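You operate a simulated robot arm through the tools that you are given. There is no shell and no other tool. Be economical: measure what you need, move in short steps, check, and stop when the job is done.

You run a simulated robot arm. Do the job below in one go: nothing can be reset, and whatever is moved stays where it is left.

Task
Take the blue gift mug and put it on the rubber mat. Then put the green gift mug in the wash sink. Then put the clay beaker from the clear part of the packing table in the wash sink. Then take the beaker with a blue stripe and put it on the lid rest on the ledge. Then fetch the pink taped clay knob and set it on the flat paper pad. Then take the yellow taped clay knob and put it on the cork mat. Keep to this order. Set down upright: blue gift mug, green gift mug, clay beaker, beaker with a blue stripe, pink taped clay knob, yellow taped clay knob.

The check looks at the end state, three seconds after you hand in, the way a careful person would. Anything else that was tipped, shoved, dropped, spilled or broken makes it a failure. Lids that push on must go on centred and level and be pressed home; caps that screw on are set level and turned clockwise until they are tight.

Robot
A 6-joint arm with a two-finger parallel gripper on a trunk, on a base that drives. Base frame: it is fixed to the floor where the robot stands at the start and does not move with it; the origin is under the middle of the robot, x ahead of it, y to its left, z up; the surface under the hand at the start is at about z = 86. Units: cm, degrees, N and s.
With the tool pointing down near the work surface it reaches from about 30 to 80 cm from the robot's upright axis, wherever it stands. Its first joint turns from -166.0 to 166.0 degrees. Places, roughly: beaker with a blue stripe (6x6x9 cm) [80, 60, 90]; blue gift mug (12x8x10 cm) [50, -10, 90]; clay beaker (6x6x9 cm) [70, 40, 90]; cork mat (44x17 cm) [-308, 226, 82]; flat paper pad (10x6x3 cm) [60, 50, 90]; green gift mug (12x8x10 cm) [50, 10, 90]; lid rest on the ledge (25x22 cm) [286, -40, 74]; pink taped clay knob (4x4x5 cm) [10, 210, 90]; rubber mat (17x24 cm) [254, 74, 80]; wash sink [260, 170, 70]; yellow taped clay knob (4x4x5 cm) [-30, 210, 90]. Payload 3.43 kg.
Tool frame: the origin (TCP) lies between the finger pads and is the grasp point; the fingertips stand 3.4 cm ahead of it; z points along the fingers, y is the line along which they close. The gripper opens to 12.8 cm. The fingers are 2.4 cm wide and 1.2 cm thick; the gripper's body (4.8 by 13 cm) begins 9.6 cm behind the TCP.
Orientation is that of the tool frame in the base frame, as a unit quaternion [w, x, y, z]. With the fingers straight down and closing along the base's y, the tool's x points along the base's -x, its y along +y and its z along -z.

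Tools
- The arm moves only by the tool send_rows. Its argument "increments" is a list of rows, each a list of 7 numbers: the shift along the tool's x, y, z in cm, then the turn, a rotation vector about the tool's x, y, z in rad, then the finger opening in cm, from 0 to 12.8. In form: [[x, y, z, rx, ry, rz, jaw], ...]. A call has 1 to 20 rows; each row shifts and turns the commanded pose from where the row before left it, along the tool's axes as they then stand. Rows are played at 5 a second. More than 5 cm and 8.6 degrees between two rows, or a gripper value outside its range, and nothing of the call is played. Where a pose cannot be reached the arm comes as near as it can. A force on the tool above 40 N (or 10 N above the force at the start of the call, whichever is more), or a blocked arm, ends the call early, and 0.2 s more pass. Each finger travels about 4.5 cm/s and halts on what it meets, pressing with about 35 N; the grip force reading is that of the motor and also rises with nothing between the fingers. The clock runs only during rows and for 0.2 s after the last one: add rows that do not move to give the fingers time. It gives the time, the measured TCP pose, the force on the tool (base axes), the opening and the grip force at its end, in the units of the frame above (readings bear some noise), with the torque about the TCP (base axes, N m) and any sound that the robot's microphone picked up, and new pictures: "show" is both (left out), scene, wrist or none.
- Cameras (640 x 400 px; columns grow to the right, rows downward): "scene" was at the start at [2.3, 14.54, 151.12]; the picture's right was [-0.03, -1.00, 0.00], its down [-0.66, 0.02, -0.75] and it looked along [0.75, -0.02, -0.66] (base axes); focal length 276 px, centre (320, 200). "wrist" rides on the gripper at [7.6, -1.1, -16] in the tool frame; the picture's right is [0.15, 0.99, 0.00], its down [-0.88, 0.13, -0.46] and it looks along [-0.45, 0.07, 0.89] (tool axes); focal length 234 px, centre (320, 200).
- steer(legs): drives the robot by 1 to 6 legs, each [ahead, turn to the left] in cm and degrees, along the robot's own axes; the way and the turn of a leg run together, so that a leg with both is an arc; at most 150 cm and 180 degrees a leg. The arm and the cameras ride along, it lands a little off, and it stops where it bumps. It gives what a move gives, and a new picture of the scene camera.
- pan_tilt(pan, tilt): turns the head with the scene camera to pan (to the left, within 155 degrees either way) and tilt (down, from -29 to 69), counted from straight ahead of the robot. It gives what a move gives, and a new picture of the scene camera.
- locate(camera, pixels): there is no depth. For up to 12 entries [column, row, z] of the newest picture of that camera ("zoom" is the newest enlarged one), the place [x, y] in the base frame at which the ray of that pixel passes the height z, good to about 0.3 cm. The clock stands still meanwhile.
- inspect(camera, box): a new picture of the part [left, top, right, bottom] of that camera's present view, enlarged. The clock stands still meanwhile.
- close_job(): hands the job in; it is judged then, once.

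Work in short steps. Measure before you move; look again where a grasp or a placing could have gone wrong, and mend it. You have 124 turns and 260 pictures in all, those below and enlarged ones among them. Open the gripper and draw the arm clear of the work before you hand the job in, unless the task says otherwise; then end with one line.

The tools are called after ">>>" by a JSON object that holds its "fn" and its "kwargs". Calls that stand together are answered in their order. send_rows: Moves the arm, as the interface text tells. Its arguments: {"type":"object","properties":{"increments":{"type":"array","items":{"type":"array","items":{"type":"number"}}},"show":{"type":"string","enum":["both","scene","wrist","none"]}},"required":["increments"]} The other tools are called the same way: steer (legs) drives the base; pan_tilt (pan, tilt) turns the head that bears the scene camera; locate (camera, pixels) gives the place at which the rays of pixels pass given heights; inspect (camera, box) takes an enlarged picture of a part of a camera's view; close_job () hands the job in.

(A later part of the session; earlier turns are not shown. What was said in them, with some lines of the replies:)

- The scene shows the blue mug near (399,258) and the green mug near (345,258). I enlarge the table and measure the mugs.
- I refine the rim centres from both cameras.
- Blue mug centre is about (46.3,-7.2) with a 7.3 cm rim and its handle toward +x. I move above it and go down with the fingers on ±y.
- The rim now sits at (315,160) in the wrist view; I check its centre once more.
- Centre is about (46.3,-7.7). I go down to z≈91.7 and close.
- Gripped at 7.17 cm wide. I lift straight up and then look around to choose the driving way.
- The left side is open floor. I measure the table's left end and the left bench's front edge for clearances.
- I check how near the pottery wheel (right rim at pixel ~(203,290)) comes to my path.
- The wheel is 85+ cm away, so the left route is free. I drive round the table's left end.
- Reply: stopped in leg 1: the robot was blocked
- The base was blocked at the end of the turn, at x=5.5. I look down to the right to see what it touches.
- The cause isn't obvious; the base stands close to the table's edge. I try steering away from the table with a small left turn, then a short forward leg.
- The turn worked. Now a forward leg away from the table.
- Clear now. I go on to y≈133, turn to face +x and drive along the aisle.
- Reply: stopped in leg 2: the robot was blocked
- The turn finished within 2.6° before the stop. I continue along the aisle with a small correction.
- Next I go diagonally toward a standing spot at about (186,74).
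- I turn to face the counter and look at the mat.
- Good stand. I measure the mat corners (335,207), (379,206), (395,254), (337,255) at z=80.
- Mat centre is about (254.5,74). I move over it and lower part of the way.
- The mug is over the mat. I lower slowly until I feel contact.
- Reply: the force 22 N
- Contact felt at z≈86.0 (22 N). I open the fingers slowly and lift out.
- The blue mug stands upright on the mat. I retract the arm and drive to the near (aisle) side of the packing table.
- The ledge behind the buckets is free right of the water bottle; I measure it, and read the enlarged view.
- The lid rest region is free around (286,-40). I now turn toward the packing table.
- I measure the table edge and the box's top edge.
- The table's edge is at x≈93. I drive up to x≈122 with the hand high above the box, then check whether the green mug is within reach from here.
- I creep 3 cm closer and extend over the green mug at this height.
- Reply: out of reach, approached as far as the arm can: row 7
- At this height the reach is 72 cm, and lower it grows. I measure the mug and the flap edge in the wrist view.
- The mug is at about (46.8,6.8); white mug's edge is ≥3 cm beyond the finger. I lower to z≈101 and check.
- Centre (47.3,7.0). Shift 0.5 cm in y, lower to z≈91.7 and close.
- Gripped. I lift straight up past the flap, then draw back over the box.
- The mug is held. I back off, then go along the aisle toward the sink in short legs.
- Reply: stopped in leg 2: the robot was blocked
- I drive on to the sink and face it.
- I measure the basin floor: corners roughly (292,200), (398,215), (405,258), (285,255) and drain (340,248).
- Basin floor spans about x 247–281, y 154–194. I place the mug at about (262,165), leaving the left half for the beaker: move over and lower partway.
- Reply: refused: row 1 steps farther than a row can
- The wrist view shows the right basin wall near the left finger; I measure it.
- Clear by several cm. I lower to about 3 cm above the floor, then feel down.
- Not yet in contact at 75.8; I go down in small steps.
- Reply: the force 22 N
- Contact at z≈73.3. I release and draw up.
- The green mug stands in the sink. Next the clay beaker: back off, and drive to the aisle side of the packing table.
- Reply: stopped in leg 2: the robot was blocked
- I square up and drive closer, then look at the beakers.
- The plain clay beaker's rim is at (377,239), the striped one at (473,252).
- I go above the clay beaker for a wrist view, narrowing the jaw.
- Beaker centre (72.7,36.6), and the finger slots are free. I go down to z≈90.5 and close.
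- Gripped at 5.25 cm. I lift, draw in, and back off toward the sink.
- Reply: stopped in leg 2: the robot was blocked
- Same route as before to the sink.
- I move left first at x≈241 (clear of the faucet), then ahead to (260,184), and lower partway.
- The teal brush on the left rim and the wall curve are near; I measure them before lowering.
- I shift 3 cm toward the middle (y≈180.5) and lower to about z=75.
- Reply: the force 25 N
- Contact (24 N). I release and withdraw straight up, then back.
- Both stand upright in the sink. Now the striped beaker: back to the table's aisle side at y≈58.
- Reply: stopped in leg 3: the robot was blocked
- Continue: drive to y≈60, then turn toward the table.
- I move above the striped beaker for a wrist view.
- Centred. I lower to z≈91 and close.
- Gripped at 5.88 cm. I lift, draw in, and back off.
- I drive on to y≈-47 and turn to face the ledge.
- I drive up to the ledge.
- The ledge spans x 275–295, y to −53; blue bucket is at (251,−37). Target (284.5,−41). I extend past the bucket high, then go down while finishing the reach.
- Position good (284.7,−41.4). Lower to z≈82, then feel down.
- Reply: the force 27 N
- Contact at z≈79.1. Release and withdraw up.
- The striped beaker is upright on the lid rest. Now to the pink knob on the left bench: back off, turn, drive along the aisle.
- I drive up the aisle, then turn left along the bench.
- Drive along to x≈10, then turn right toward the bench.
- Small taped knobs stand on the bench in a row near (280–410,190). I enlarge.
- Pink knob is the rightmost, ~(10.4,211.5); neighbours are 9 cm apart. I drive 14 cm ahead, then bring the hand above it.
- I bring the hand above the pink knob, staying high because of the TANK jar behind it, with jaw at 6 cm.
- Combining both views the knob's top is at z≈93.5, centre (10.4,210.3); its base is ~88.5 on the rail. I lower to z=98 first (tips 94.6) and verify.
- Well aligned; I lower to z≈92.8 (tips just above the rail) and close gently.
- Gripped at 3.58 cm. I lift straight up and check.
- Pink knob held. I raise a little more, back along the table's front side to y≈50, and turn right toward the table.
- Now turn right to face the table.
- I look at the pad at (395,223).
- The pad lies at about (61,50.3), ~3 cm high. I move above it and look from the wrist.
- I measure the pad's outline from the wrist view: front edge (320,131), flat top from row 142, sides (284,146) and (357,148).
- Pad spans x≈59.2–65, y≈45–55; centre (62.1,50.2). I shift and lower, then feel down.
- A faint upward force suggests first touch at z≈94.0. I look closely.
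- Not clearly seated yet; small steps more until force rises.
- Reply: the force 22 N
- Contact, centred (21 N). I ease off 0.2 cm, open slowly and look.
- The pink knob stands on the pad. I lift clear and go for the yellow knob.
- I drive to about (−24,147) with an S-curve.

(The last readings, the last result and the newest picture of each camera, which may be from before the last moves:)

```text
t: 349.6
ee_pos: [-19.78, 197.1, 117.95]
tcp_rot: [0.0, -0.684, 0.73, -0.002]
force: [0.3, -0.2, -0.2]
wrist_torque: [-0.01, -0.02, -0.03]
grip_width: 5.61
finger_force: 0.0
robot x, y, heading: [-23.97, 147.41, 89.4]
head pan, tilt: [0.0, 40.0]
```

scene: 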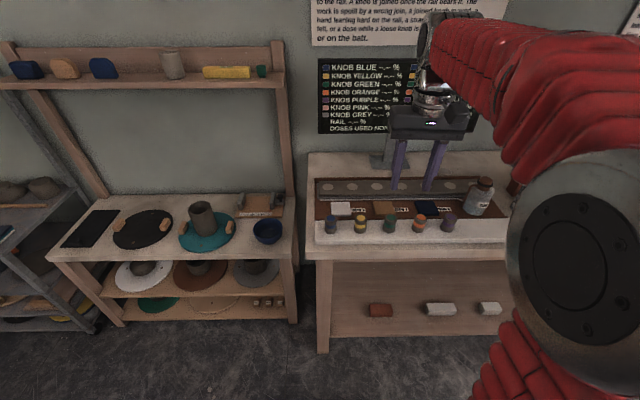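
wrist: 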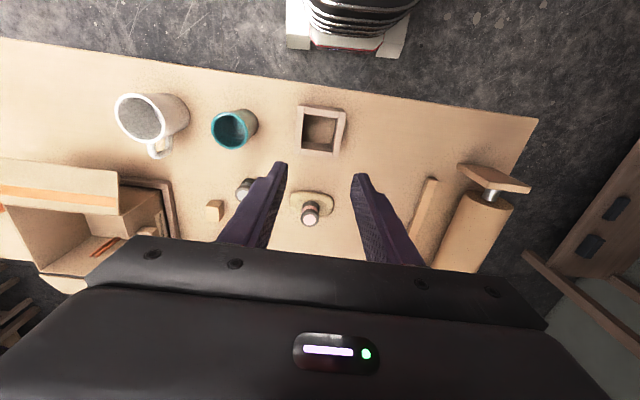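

>>> {"fn": "locate", "kwargs": {"camera": "scene", "pixels": [[361, 218, 93.5], [361, 231, 88.5], [331, 218, 93.5], [390, 217, 93.5]]}}

>>> {"fn": "inspect", "kwargs": {"camera": "scene", "box": [310, 180, 410, 250]}}

```text
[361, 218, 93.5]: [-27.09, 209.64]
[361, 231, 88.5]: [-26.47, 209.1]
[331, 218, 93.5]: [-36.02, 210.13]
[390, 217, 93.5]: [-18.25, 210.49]
```

```text
5.71 times, centred on (360, 215) of scene
```

zoom: 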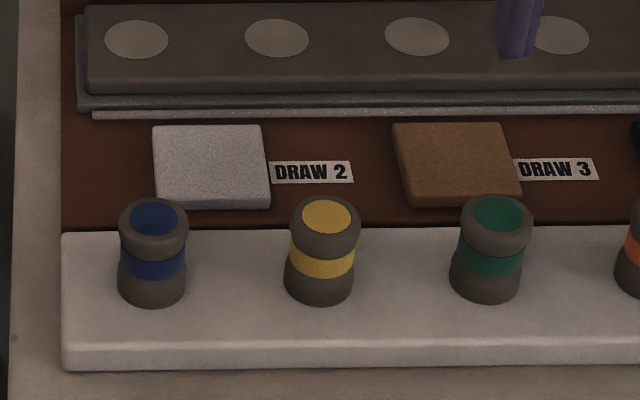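

Yellow knob at about (−26.8,210.3). I move above it and lower to z≈98.

>>> {"fn": "send_rows", "kwargs": {"increments": [[-3.19, 1.97, 0, 0, 0, 0, 6], [-3.19, 1.97, 0, 0, 0, 0, 6], [-3.19, 1.97, 0, 0, 0, 0, 6], [-3.19, 1.97, 0, 0, 0, 0, 6], [0, 0, 4, 0, 0, 0, 6], [0, 0, 4, 0, 0, 0, 6], [0, 0, 4, 0, 0, 0, 6], [0, 0, 4, 0, 0, 0, 6], [0, 0, 4, 0, 0, 0, 6], [0, 0, 0, 0, 0, 0, 6]], "show": "wrist"}}

```text
t: 351.8
ee_pos: [-26.7, 210.37, 97.67]
tcp_rot: [0.0, -0.684, 0.73, -0.002]
force: [0.7, -0.9, 0.2]
wrist_torque: [0.03, -0.04, 0.0]
grip_width: 6.02
finger_force: 0.1
robot x, y, heading: [-24.07, 147.25, 89.5]
head pan, tilt: [0.0, 40.0]
```

wrist: 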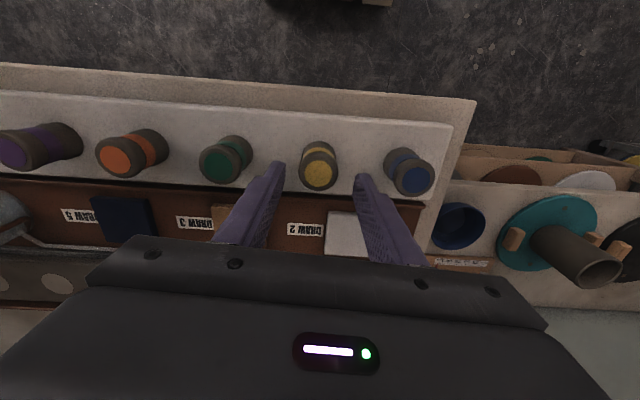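

>>> {"fn": "locate", "kwargs": {"camera": "wrist", "pixels": [[319, 175, 93.5], [301, 175, 93.5], [337, 175, 93.5], [412, 180, 93.5], [318, 150, 89]]}}

```text
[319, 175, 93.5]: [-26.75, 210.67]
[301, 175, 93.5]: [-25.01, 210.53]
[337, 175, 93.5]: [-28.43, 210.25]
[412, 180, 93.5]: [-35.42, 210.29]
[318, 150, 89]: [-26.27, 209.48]
```

Aligned. Lower to z≈92.9 and close, then lift.

>>> {"fn": "send_rows", "kwargs": {"increments": [[-0.1, 0, 2, 0, 0, 0, 6], [0, 0, 1.8, 0, 0, 0, 6], [0, 0, 1.0, 0, 0, 0, 6], [0, 0, 0, 0, 0, 0, 6], [0, 0, 0, 0, 0, 0, 4.8], [0, 0, 0, 0, 0, 0, 3.8], [0, 0, 0, 0, 0, 0, 2.8], [0, 0, 0, 0, 0, 0, 2.2], [0, 0, 0, 0, 0, 0, 2.2]], "show": "wrist"}}

>>> {"fn": "send_rows", "kwargs": {"increments": [[0, 0, -2, 0, 0, 0, 2.2], [0, 0, -4, 0, 0, 0, 2.2], [0, 0, -4.5, 0, 0, 0, 2.2], [0, 0, -4.5, 0, 0, 0, 2.2], [0, 0, -4.5, 0, 0, 0, 2.2], [4.5, 0, -1, 0, 0, 0, 2.2], [4.5, 0, -2, 0, 0, 0, 2.2], [4.5, 0, -2, 0, 0, 0, 2.2]], "show": "wrist"}}

>>> {"fn": "pan_tilt", "kwargs": {"pan": 70, "tilt": 35}}

```text
t: 353.8
ee_pos: [-26.84, 210.36, 92.97]
tcp_rot: [-0.001, -0.683, 0.73, -0.002]
force: [-1.5, -0.8, 0.3]
wrist_torque: [-0.01, 0.05, 0.01]
grip_width: 3.53
finger_force: 34.8
robot x, y, heading: [-23.75, 147.07, 89.6]
head pan, tilt: [0.0, 40.0]
```

wrist: 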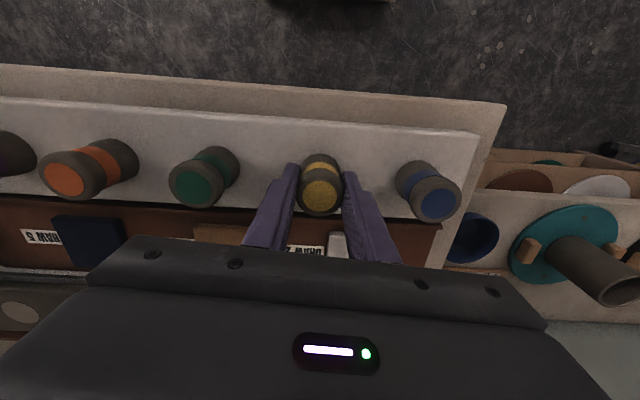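

```text
t: 355.6
ee_pos: [-27.63, 196.91, 117.63]
tcp_rot: [0.0, -0.684, 0.729, -0.002]
force: [0.7, 0.7, -1.1]
wrist_torque: [-0.04, 0.0, 0.0]
grip_width: 3.51
finger_force: 35.0
robot x, y, heading: [-23.53, 146.92, 89.6]
head pan, tilt: [0.0, 40.0]
```

wrist: 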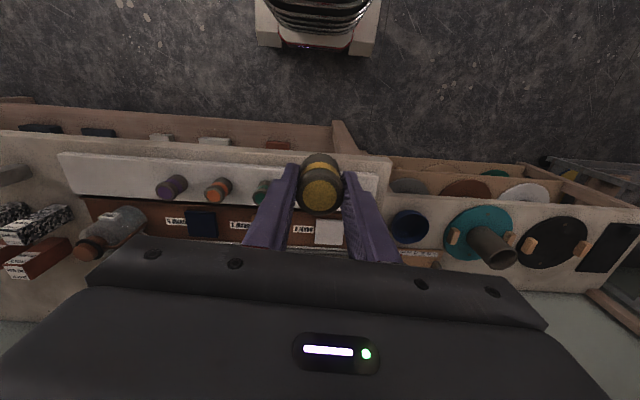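

```text
t: 357.0
ee_pos: [-27.51, 196.97, 117.54]
tcp_rot: [0.001, -0.684, 0.729, -0.001]
force: [-1.1, -1.0, -0.9]
wrist_torque: [0.04, -0.02, 0.01]
grip_width: 3.55
finger_force: 34.8
robot x, y, heading: [-23.67, 146.97, 89.6]
head pan, tilt: [70.0, 35.0]
```

scene: 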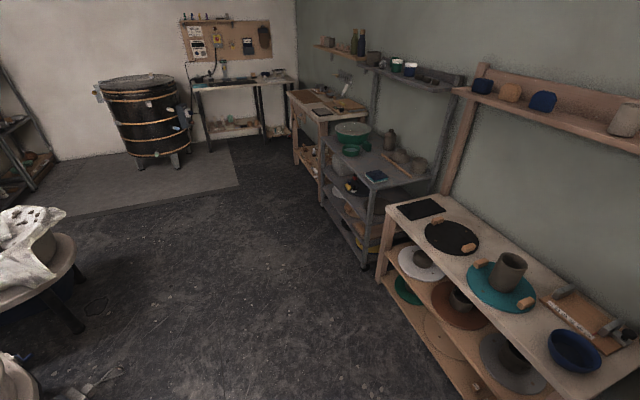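

Yellow knob held. I measure where the far bench with the cork mat stands.

>>> {"fn": "inspect", "kwargs": {"camera": "scene", "box": [260, 60, 440, 190]}}

>>> {"fn": "locate", "kwargs": {"camera": "scene", "pixels": [[324, 122, 82], [290, 92, 82], [367, 108, 82], [320, 103, 82], [364, 268, 0], [318, 180, 0], [380, 282, 0], [78, 325, 0]]}}

```text
3.08 times, centred on (350, 125) of scene
```

zoom: 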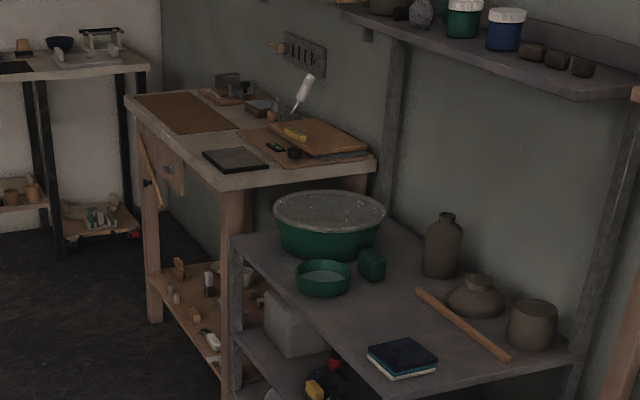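

```text
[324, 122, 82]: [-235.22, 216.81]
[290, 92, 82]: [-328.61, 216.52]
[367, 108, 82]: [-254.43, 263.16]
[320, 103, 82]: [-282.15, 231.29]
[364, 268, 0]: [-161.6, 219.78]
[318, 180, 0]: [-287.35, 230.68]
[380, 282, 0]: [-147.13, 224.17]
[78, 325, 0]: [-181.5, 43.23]
```

The far bench's front is at y≈216. I turn left and drive along y≈148 in stages.

>>> {"fn": "steer", "kwargs": {"legs": [[-6, 0], [0, 86]]}}

>>> {"fn": "pan_tilt", "kwargs": {"pan": 0, "tilt": 40}}

```text
t: 363.4
ee_pos: [-74.29, 140.63, 117.64]
tcp_rot: [-0.001, 0.998, -0.068, 0.001]
force: [0.5, -0.1, -0.4]
wrist_torque: [-0.03, -0.03, 0.0]
grip_width: 3.51
finger_force: 35.2
robot x, y, heading: [-24.03, 146.12, 175.5]
head pan, tilt: [70.0, 35.0]
```

scene: 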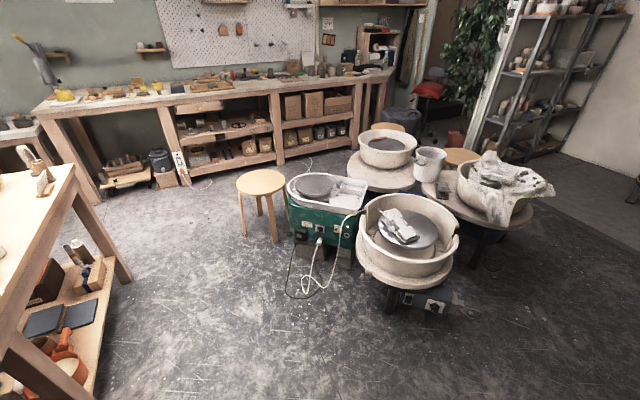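

```text
t: 364.8
ee_pos: [-74.36, 140.65, 117.67]
tcp_rot: [-0.002, 0.998, -0.068, 0.001]
force: [0.0, -0.4, -1.5]
wrist_torque: [0.01, 0.03, 0.01]
grip_width: 3.5
finger_force: 35.0
robot x, y, heading: [-23.88, 146.07, 175.2]
head pan, tilt: [0.0, 40.0]
```

scene: 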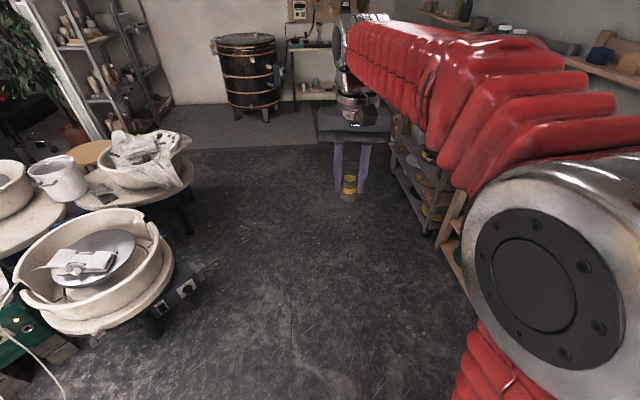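

Drive down the aisle.

>>> {"fn": "steer", "kwargs": {"legs": [[140, 6], [138, 0]]}}

```text
t: 382.4
ee_pos: [-349.7, 130.73, 117.72]
tcp_rot: [0.0, 1.0, -0.005, 0.001]
force: [0.1, 0.5, -1.2]
wrist_torque: [0.0, 0.02, 0.0]
grip_width: 3.5
finger_force: 35.2
robot x, y, heading: [-300.45, 142.67, -177.5]
head pan, tilt: [0.0, 40.0]
```

scene: 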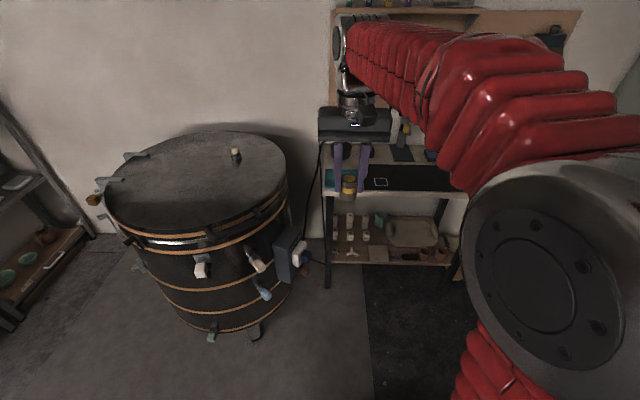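

Turn right to face the bench.

>>> {"fn": "steer", "kwargs": {"legs": [[0, -86]]}}

```text
t: 388.1
ee_pos: [-316.13, 191.35, 117.86]
tcp_rot: [0.0, 0.732, -0.682, 0.001]
force: [-1.0, 0.3, -1.1]
wrist_torque: [-0.01, 0.0, 0.0]
grip_width: 3.47
finger_force: 34.8
robot x, y, heading: [-305.42, 142.28, 97.6]
head pan, tilt: [0.0, 40.0]
```

scene: 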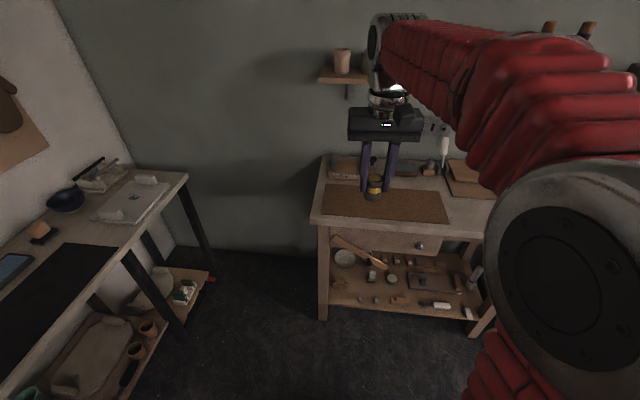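

The cork mat is at (322–447,185–222). I drive 17 cm closer.

>>> {"fn": "steer", "kwargs": {"legs": [[17, -5]]}}

>>> {"fn": "locate", "kwargs": {"camera": "scene", "pixels": [[320, 200, 82]]}}

```text
t: 389.8
ee_pos: [-313.23, 209.16, 117.73]
tcp_rot: [0.0, -0.702, 0.712, 0.0]
force: [1.0, 0.0, -0.4]
wrist_torque: [-0.02, -0.03, -0.01]
grip_width: 3.48
finger_force: 35.2
robot x, y, heading: [-307.32, 159.59, 92.4]
head pan, tilt: [0.0, 40.0]
```

scene: 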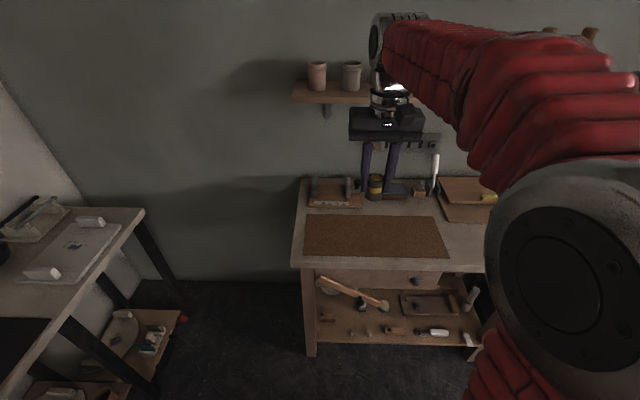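

```text
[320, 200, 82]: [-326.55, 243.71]
```

>>> {"fn": "locate", "kwargs": {"camera": "scene", "pixels": [[307, 216, 82], [438, 217, 82], [449, 257, 82], [304, 253, 82], [375, 236, 82], [335, 205, 82], [395, 195, 85]]}}

>>> {"fn": "inspect", "kwargs": {"camera": "scene", "box": [290, 150, 510, 270]}}

```text
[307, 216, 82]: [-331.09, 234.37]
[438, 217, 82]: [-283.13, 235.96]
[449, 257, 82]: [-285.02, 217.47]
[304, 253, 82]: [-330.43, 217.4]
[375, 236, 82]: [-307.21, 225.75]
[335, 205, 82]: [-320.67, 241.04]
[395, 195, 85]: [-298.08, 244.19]
```

```text
2.91 times, centred on (400, 210) of scene
```

zoom: 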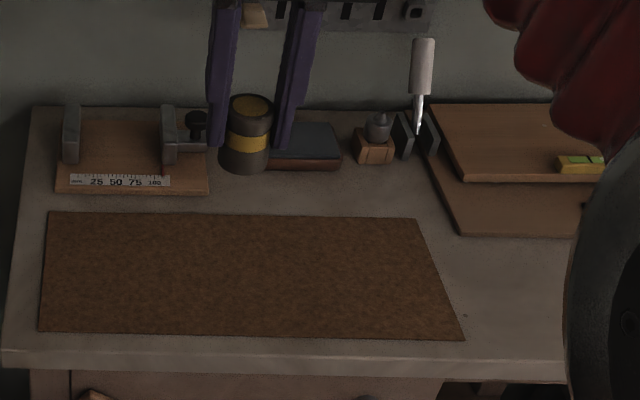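

Mat centre (−307,226). I move over it and lower to z≈92.

>>> {"fn": "send_rows", "kwargs": {"increments": [[-4.1, -1.5, 0, 0, 0, 0, 2.2], [-4.1, -1.5, 0, 0, 0, 0, 2.2], [-4.1, -1.5, 0, 0, 0, 0, 2.2], [-4.1, -1.5, 0, 0, 0, 0, 2.2], [0, 0, 4.3, 0, 0, 0, 2.2], [0, 0, 4.3, 0, 0, 0, 2.2], [0, 0, 4.3, 0, 0, 0, 2.2], [0, 0, 4.3, 0, 0, 0, 2.2], [0, 0, 4.3, 0, 0, 0, 2.2], [0, 0, 3.5, 0, 0, 0, 2.2], [0, 0, 0, 0, 0, 0, 2.2]]}}

```text
t: 392.2
ee_pos: [-306.98, 225.45, 92.52]
tcp_rot: [0.0, -0.702, 0.712, -0.002]
force: [-0.5, -0.4, -1.2]
wrist_torque: [0.01, 0.01, 0.02]
grip_width: 3.52
finger_force: 35.2
robot x, y, heading: [-307.64, 159.7, 92.3]
head pan, tilt: [0.0, 40.0]
```

scene: 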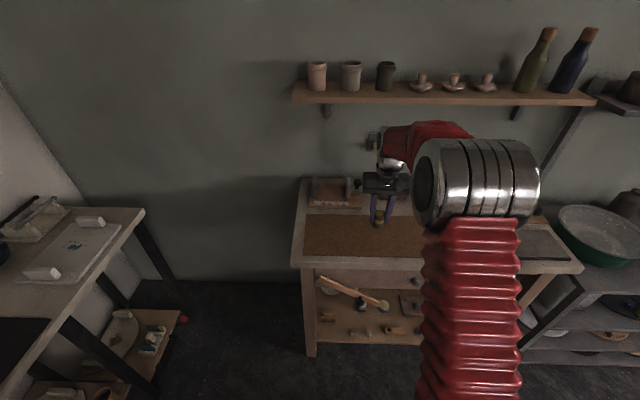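
wrist: 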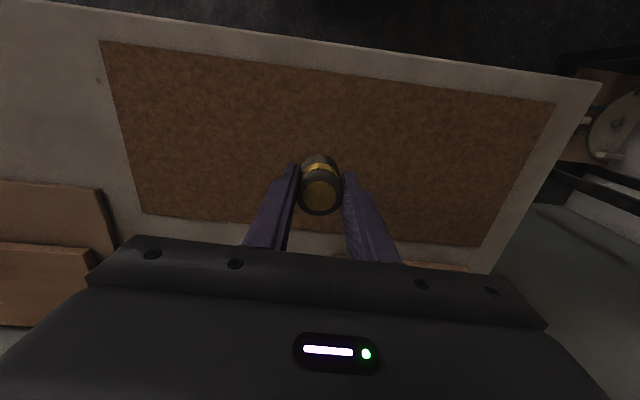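

Over the mat's middle. Feel down in small steps.

>>> {"fn": "send_rows", "kwargs": {"increments": [[0, 0, 2, 0, 0, 0, 2.2], [0, 0, 1.5, 0, 0, 0, 2.2], [0, 0, 0.5, 0, 0, 0, 2.2], [0, 0, 0.4, 0, 0, 0, 2.2], [0, 0, 0.3, 0, 0, 0, 2.2], [0, 0, 0.3, 0, 0, 0, 2.2], [0, 0, 0.2, 0, 0, 0, 2.2], [0, 0, 0, 0, 0, 0, 2.2]], "show": "none"}}

```text
t: 394.0
ee_pos: [-306.93, 225.33, 87.68]
tcp_rot: [-0.001, -0.702, 0.712, -0.001]
force: [0.1, -0.1, -0.4]
wrist_torque: [-0.03, -0.01, -0.01]
grip_width: 3.49
finger_force: 34.9
robot x, y, heading: [-307.28, 159.39, 92.2]
head pan, tilt: [0.0, 40.0]
```

>>> {"fn": "send_rows", "kwargs": {"increments": [[0, 0, 0.3, 0, 0, 0, 2.2], [0, 0, 0.3, 0, 0, 0, 2.2], [0, 0, 0.2, 0, 0, 0, 2.2], [0, 0, 0.2, 0, 0, 0, 2.2], [0, 0, 0, 0, 0, 0, 2.2]], "show": "none"}}

```text
t: 395.2
ee_pos: [-306.93, 225.53, 86.66]
tcp_rot: [0.001, -0.702, 0.712, 0.0]
force: [-1.5, 5.8, 27.1]
wrist_torque: [0.34, 0.1, 0.0]
grip_width: 3.52
finger_force: 35.1
robot x, y, heading: [-307.48, 159.08, 92.3]
head pan, tilt: [0.0, 40.0]
```

Contact at z≈86.7. I ease up 0.2 cm, open slowly, and look.

>>> {"fn": "send_rows", "kwargs": {"increments": [[0, 0, -0.2, 0, 0, 0, 2.2], [0, 0, 0, 0, 0, 0, 3.6], [0, 0, 0, 0, 0, 0, 3.9], [0, 0, 0, 0, 0, 0, 4.4], [0, 0, 0, 0, 0, 0, 5.2], [0, 0, 0, 0, 0, 0, 6], [0, 0, 0, 0, 0, 0, 6]]}}

>>> {"fn": "inspect", "kwargs": {"camera": "scene", "box": [330, 165, 430, 255]}}

```text
t: 396.8
ee_pos: [-306.83, 225.52, 86.78]
tcp_rot: [0.0, -0.702, 0.712, -0.001]
force: [0.4, 0.5, 0.2]
wrist_torque: [-0.01, -0.02, -0.02]
grip_width: 6.01
finger_force: 0.1
robot x, y, heading: [-307.07, 159.21, 92.3]
head pan, tilt: [0.0, 40.0]
```

scene: 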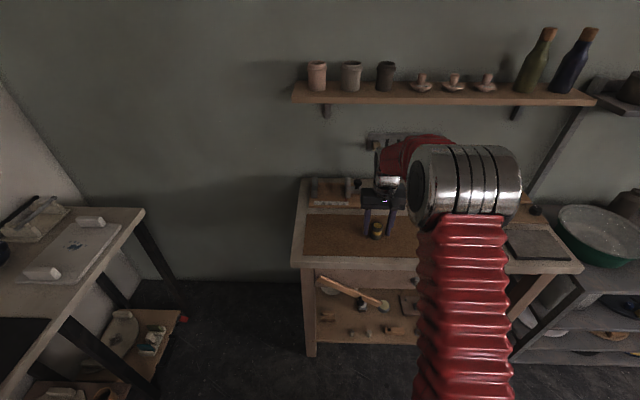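
wrist: 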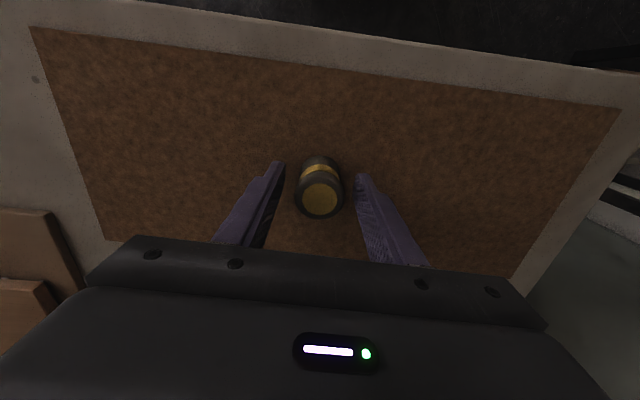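

```text
4.44 times, centred on (380, 210) of scene
```

zoom: 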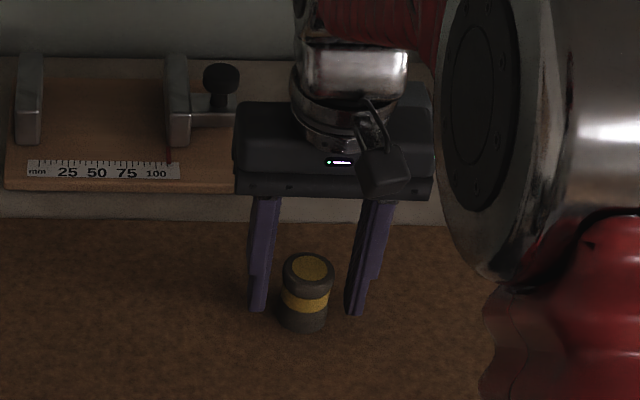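

Upright on the mat. I lift and draw the arm clear.

>>> {"fn": "send_rows", "kwargs": {"increments": [[0, 0, -2, 0, 0, 0, 6], [0, 0, -4, 0, 0, 0, 6], [0, 0, -5, 0, 0, 0, 6], [0, 0, -5, 0, 0, 0, 6], [0, 0, -5, 0, 0, 0, 6], [0, 0, -5, 0, 0, 0, 6], [4.5, 0, -3, 0, 0, 0, 6], [4.5, 0, 0, 0, 0, 0, 6], [4.5, 0, 0, 0, 0, 0, 6], [4.5, 0, 0, 0, 0, 0, 6], [0, 0, 0, 0, 0, 0, 6]]}}

```text
refused: row 7 steps farther than a row can; nothing moved
```

Row 7 was too long; I shorten it.

>>> {"fn": "send_rows", "kwargs": {"increments": [[0, 0, -2, 0, 0, 0, 6], [0, 0, -4, 0, 0, 0, 6], [0, 0, -5, 0, 0, 0, 6], [0, 0, -5, 0, 0, 0, 6], [0, 0, -5, 0, 0, 0, 6], [0, 0, -5, 0, 0, 0, 6], [0, 0, -3, 0, 0, 0, 6], [4.5, 0, 0, 0, 0, 0, 6], [4.5, 0, 0, 0, 0, 0, 6], [4.5, 0, 0, 0, 0, 0, 6], [0, 0, 0, 0, 0, 0, 6]]}}

>>> {"fn": "inspect", "kwargs": {"camera": "scene", "box": [290, 150, 510, 270]}}

```text
t: 399.2
ee_pos: [-306.95, 212.12, 115.89]
tcp_rot: [0.0, -0.702, 0.712, -0.001]
force: [0.5, 0.4, 1.2]
wrist_torque: [-0.02, -0.01, 0.02]
grip_width: 5.99
finger_force: 0.1
robot x, y, heading: [-307.27, 159.34, 92.3]
head pan, tilt: [0.0, 40.0]
```

scene: 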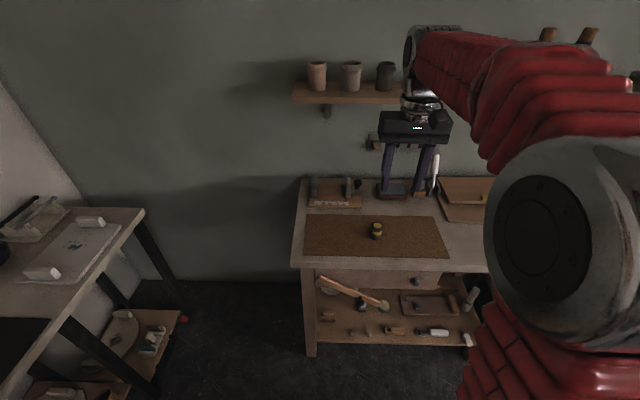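
wrist: 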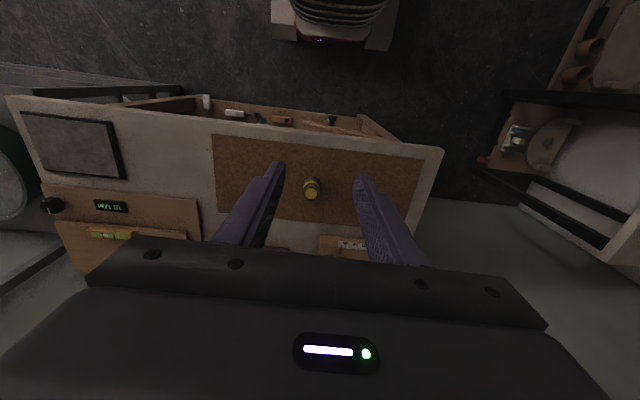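

```text
2.91 times, centred on (400, 210) of scene
```

zoom: 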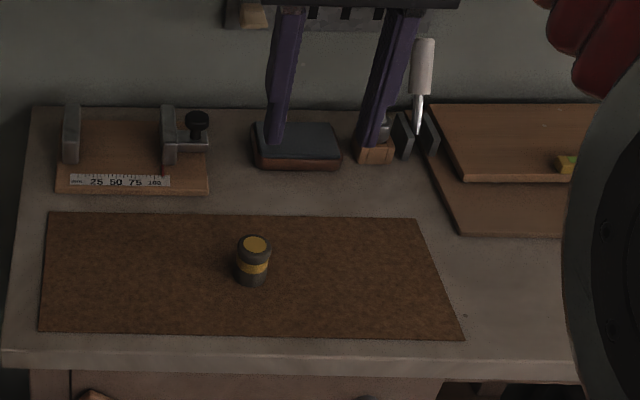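

The yellow knob stands upright on the cork mat, the arm is clear and the gripper open. I hand in.

>>> {"fn": "close_job", "kwargs": {}}

```text
The job is handed in.
```

All six items were set down upright in the order you gave: blue mug on the rubber mat, green mug and clay beaker in the sink, striped beaker on the lid rest, pink knob on the paper pad, yellow knob on the cork mat. The job is handed in.
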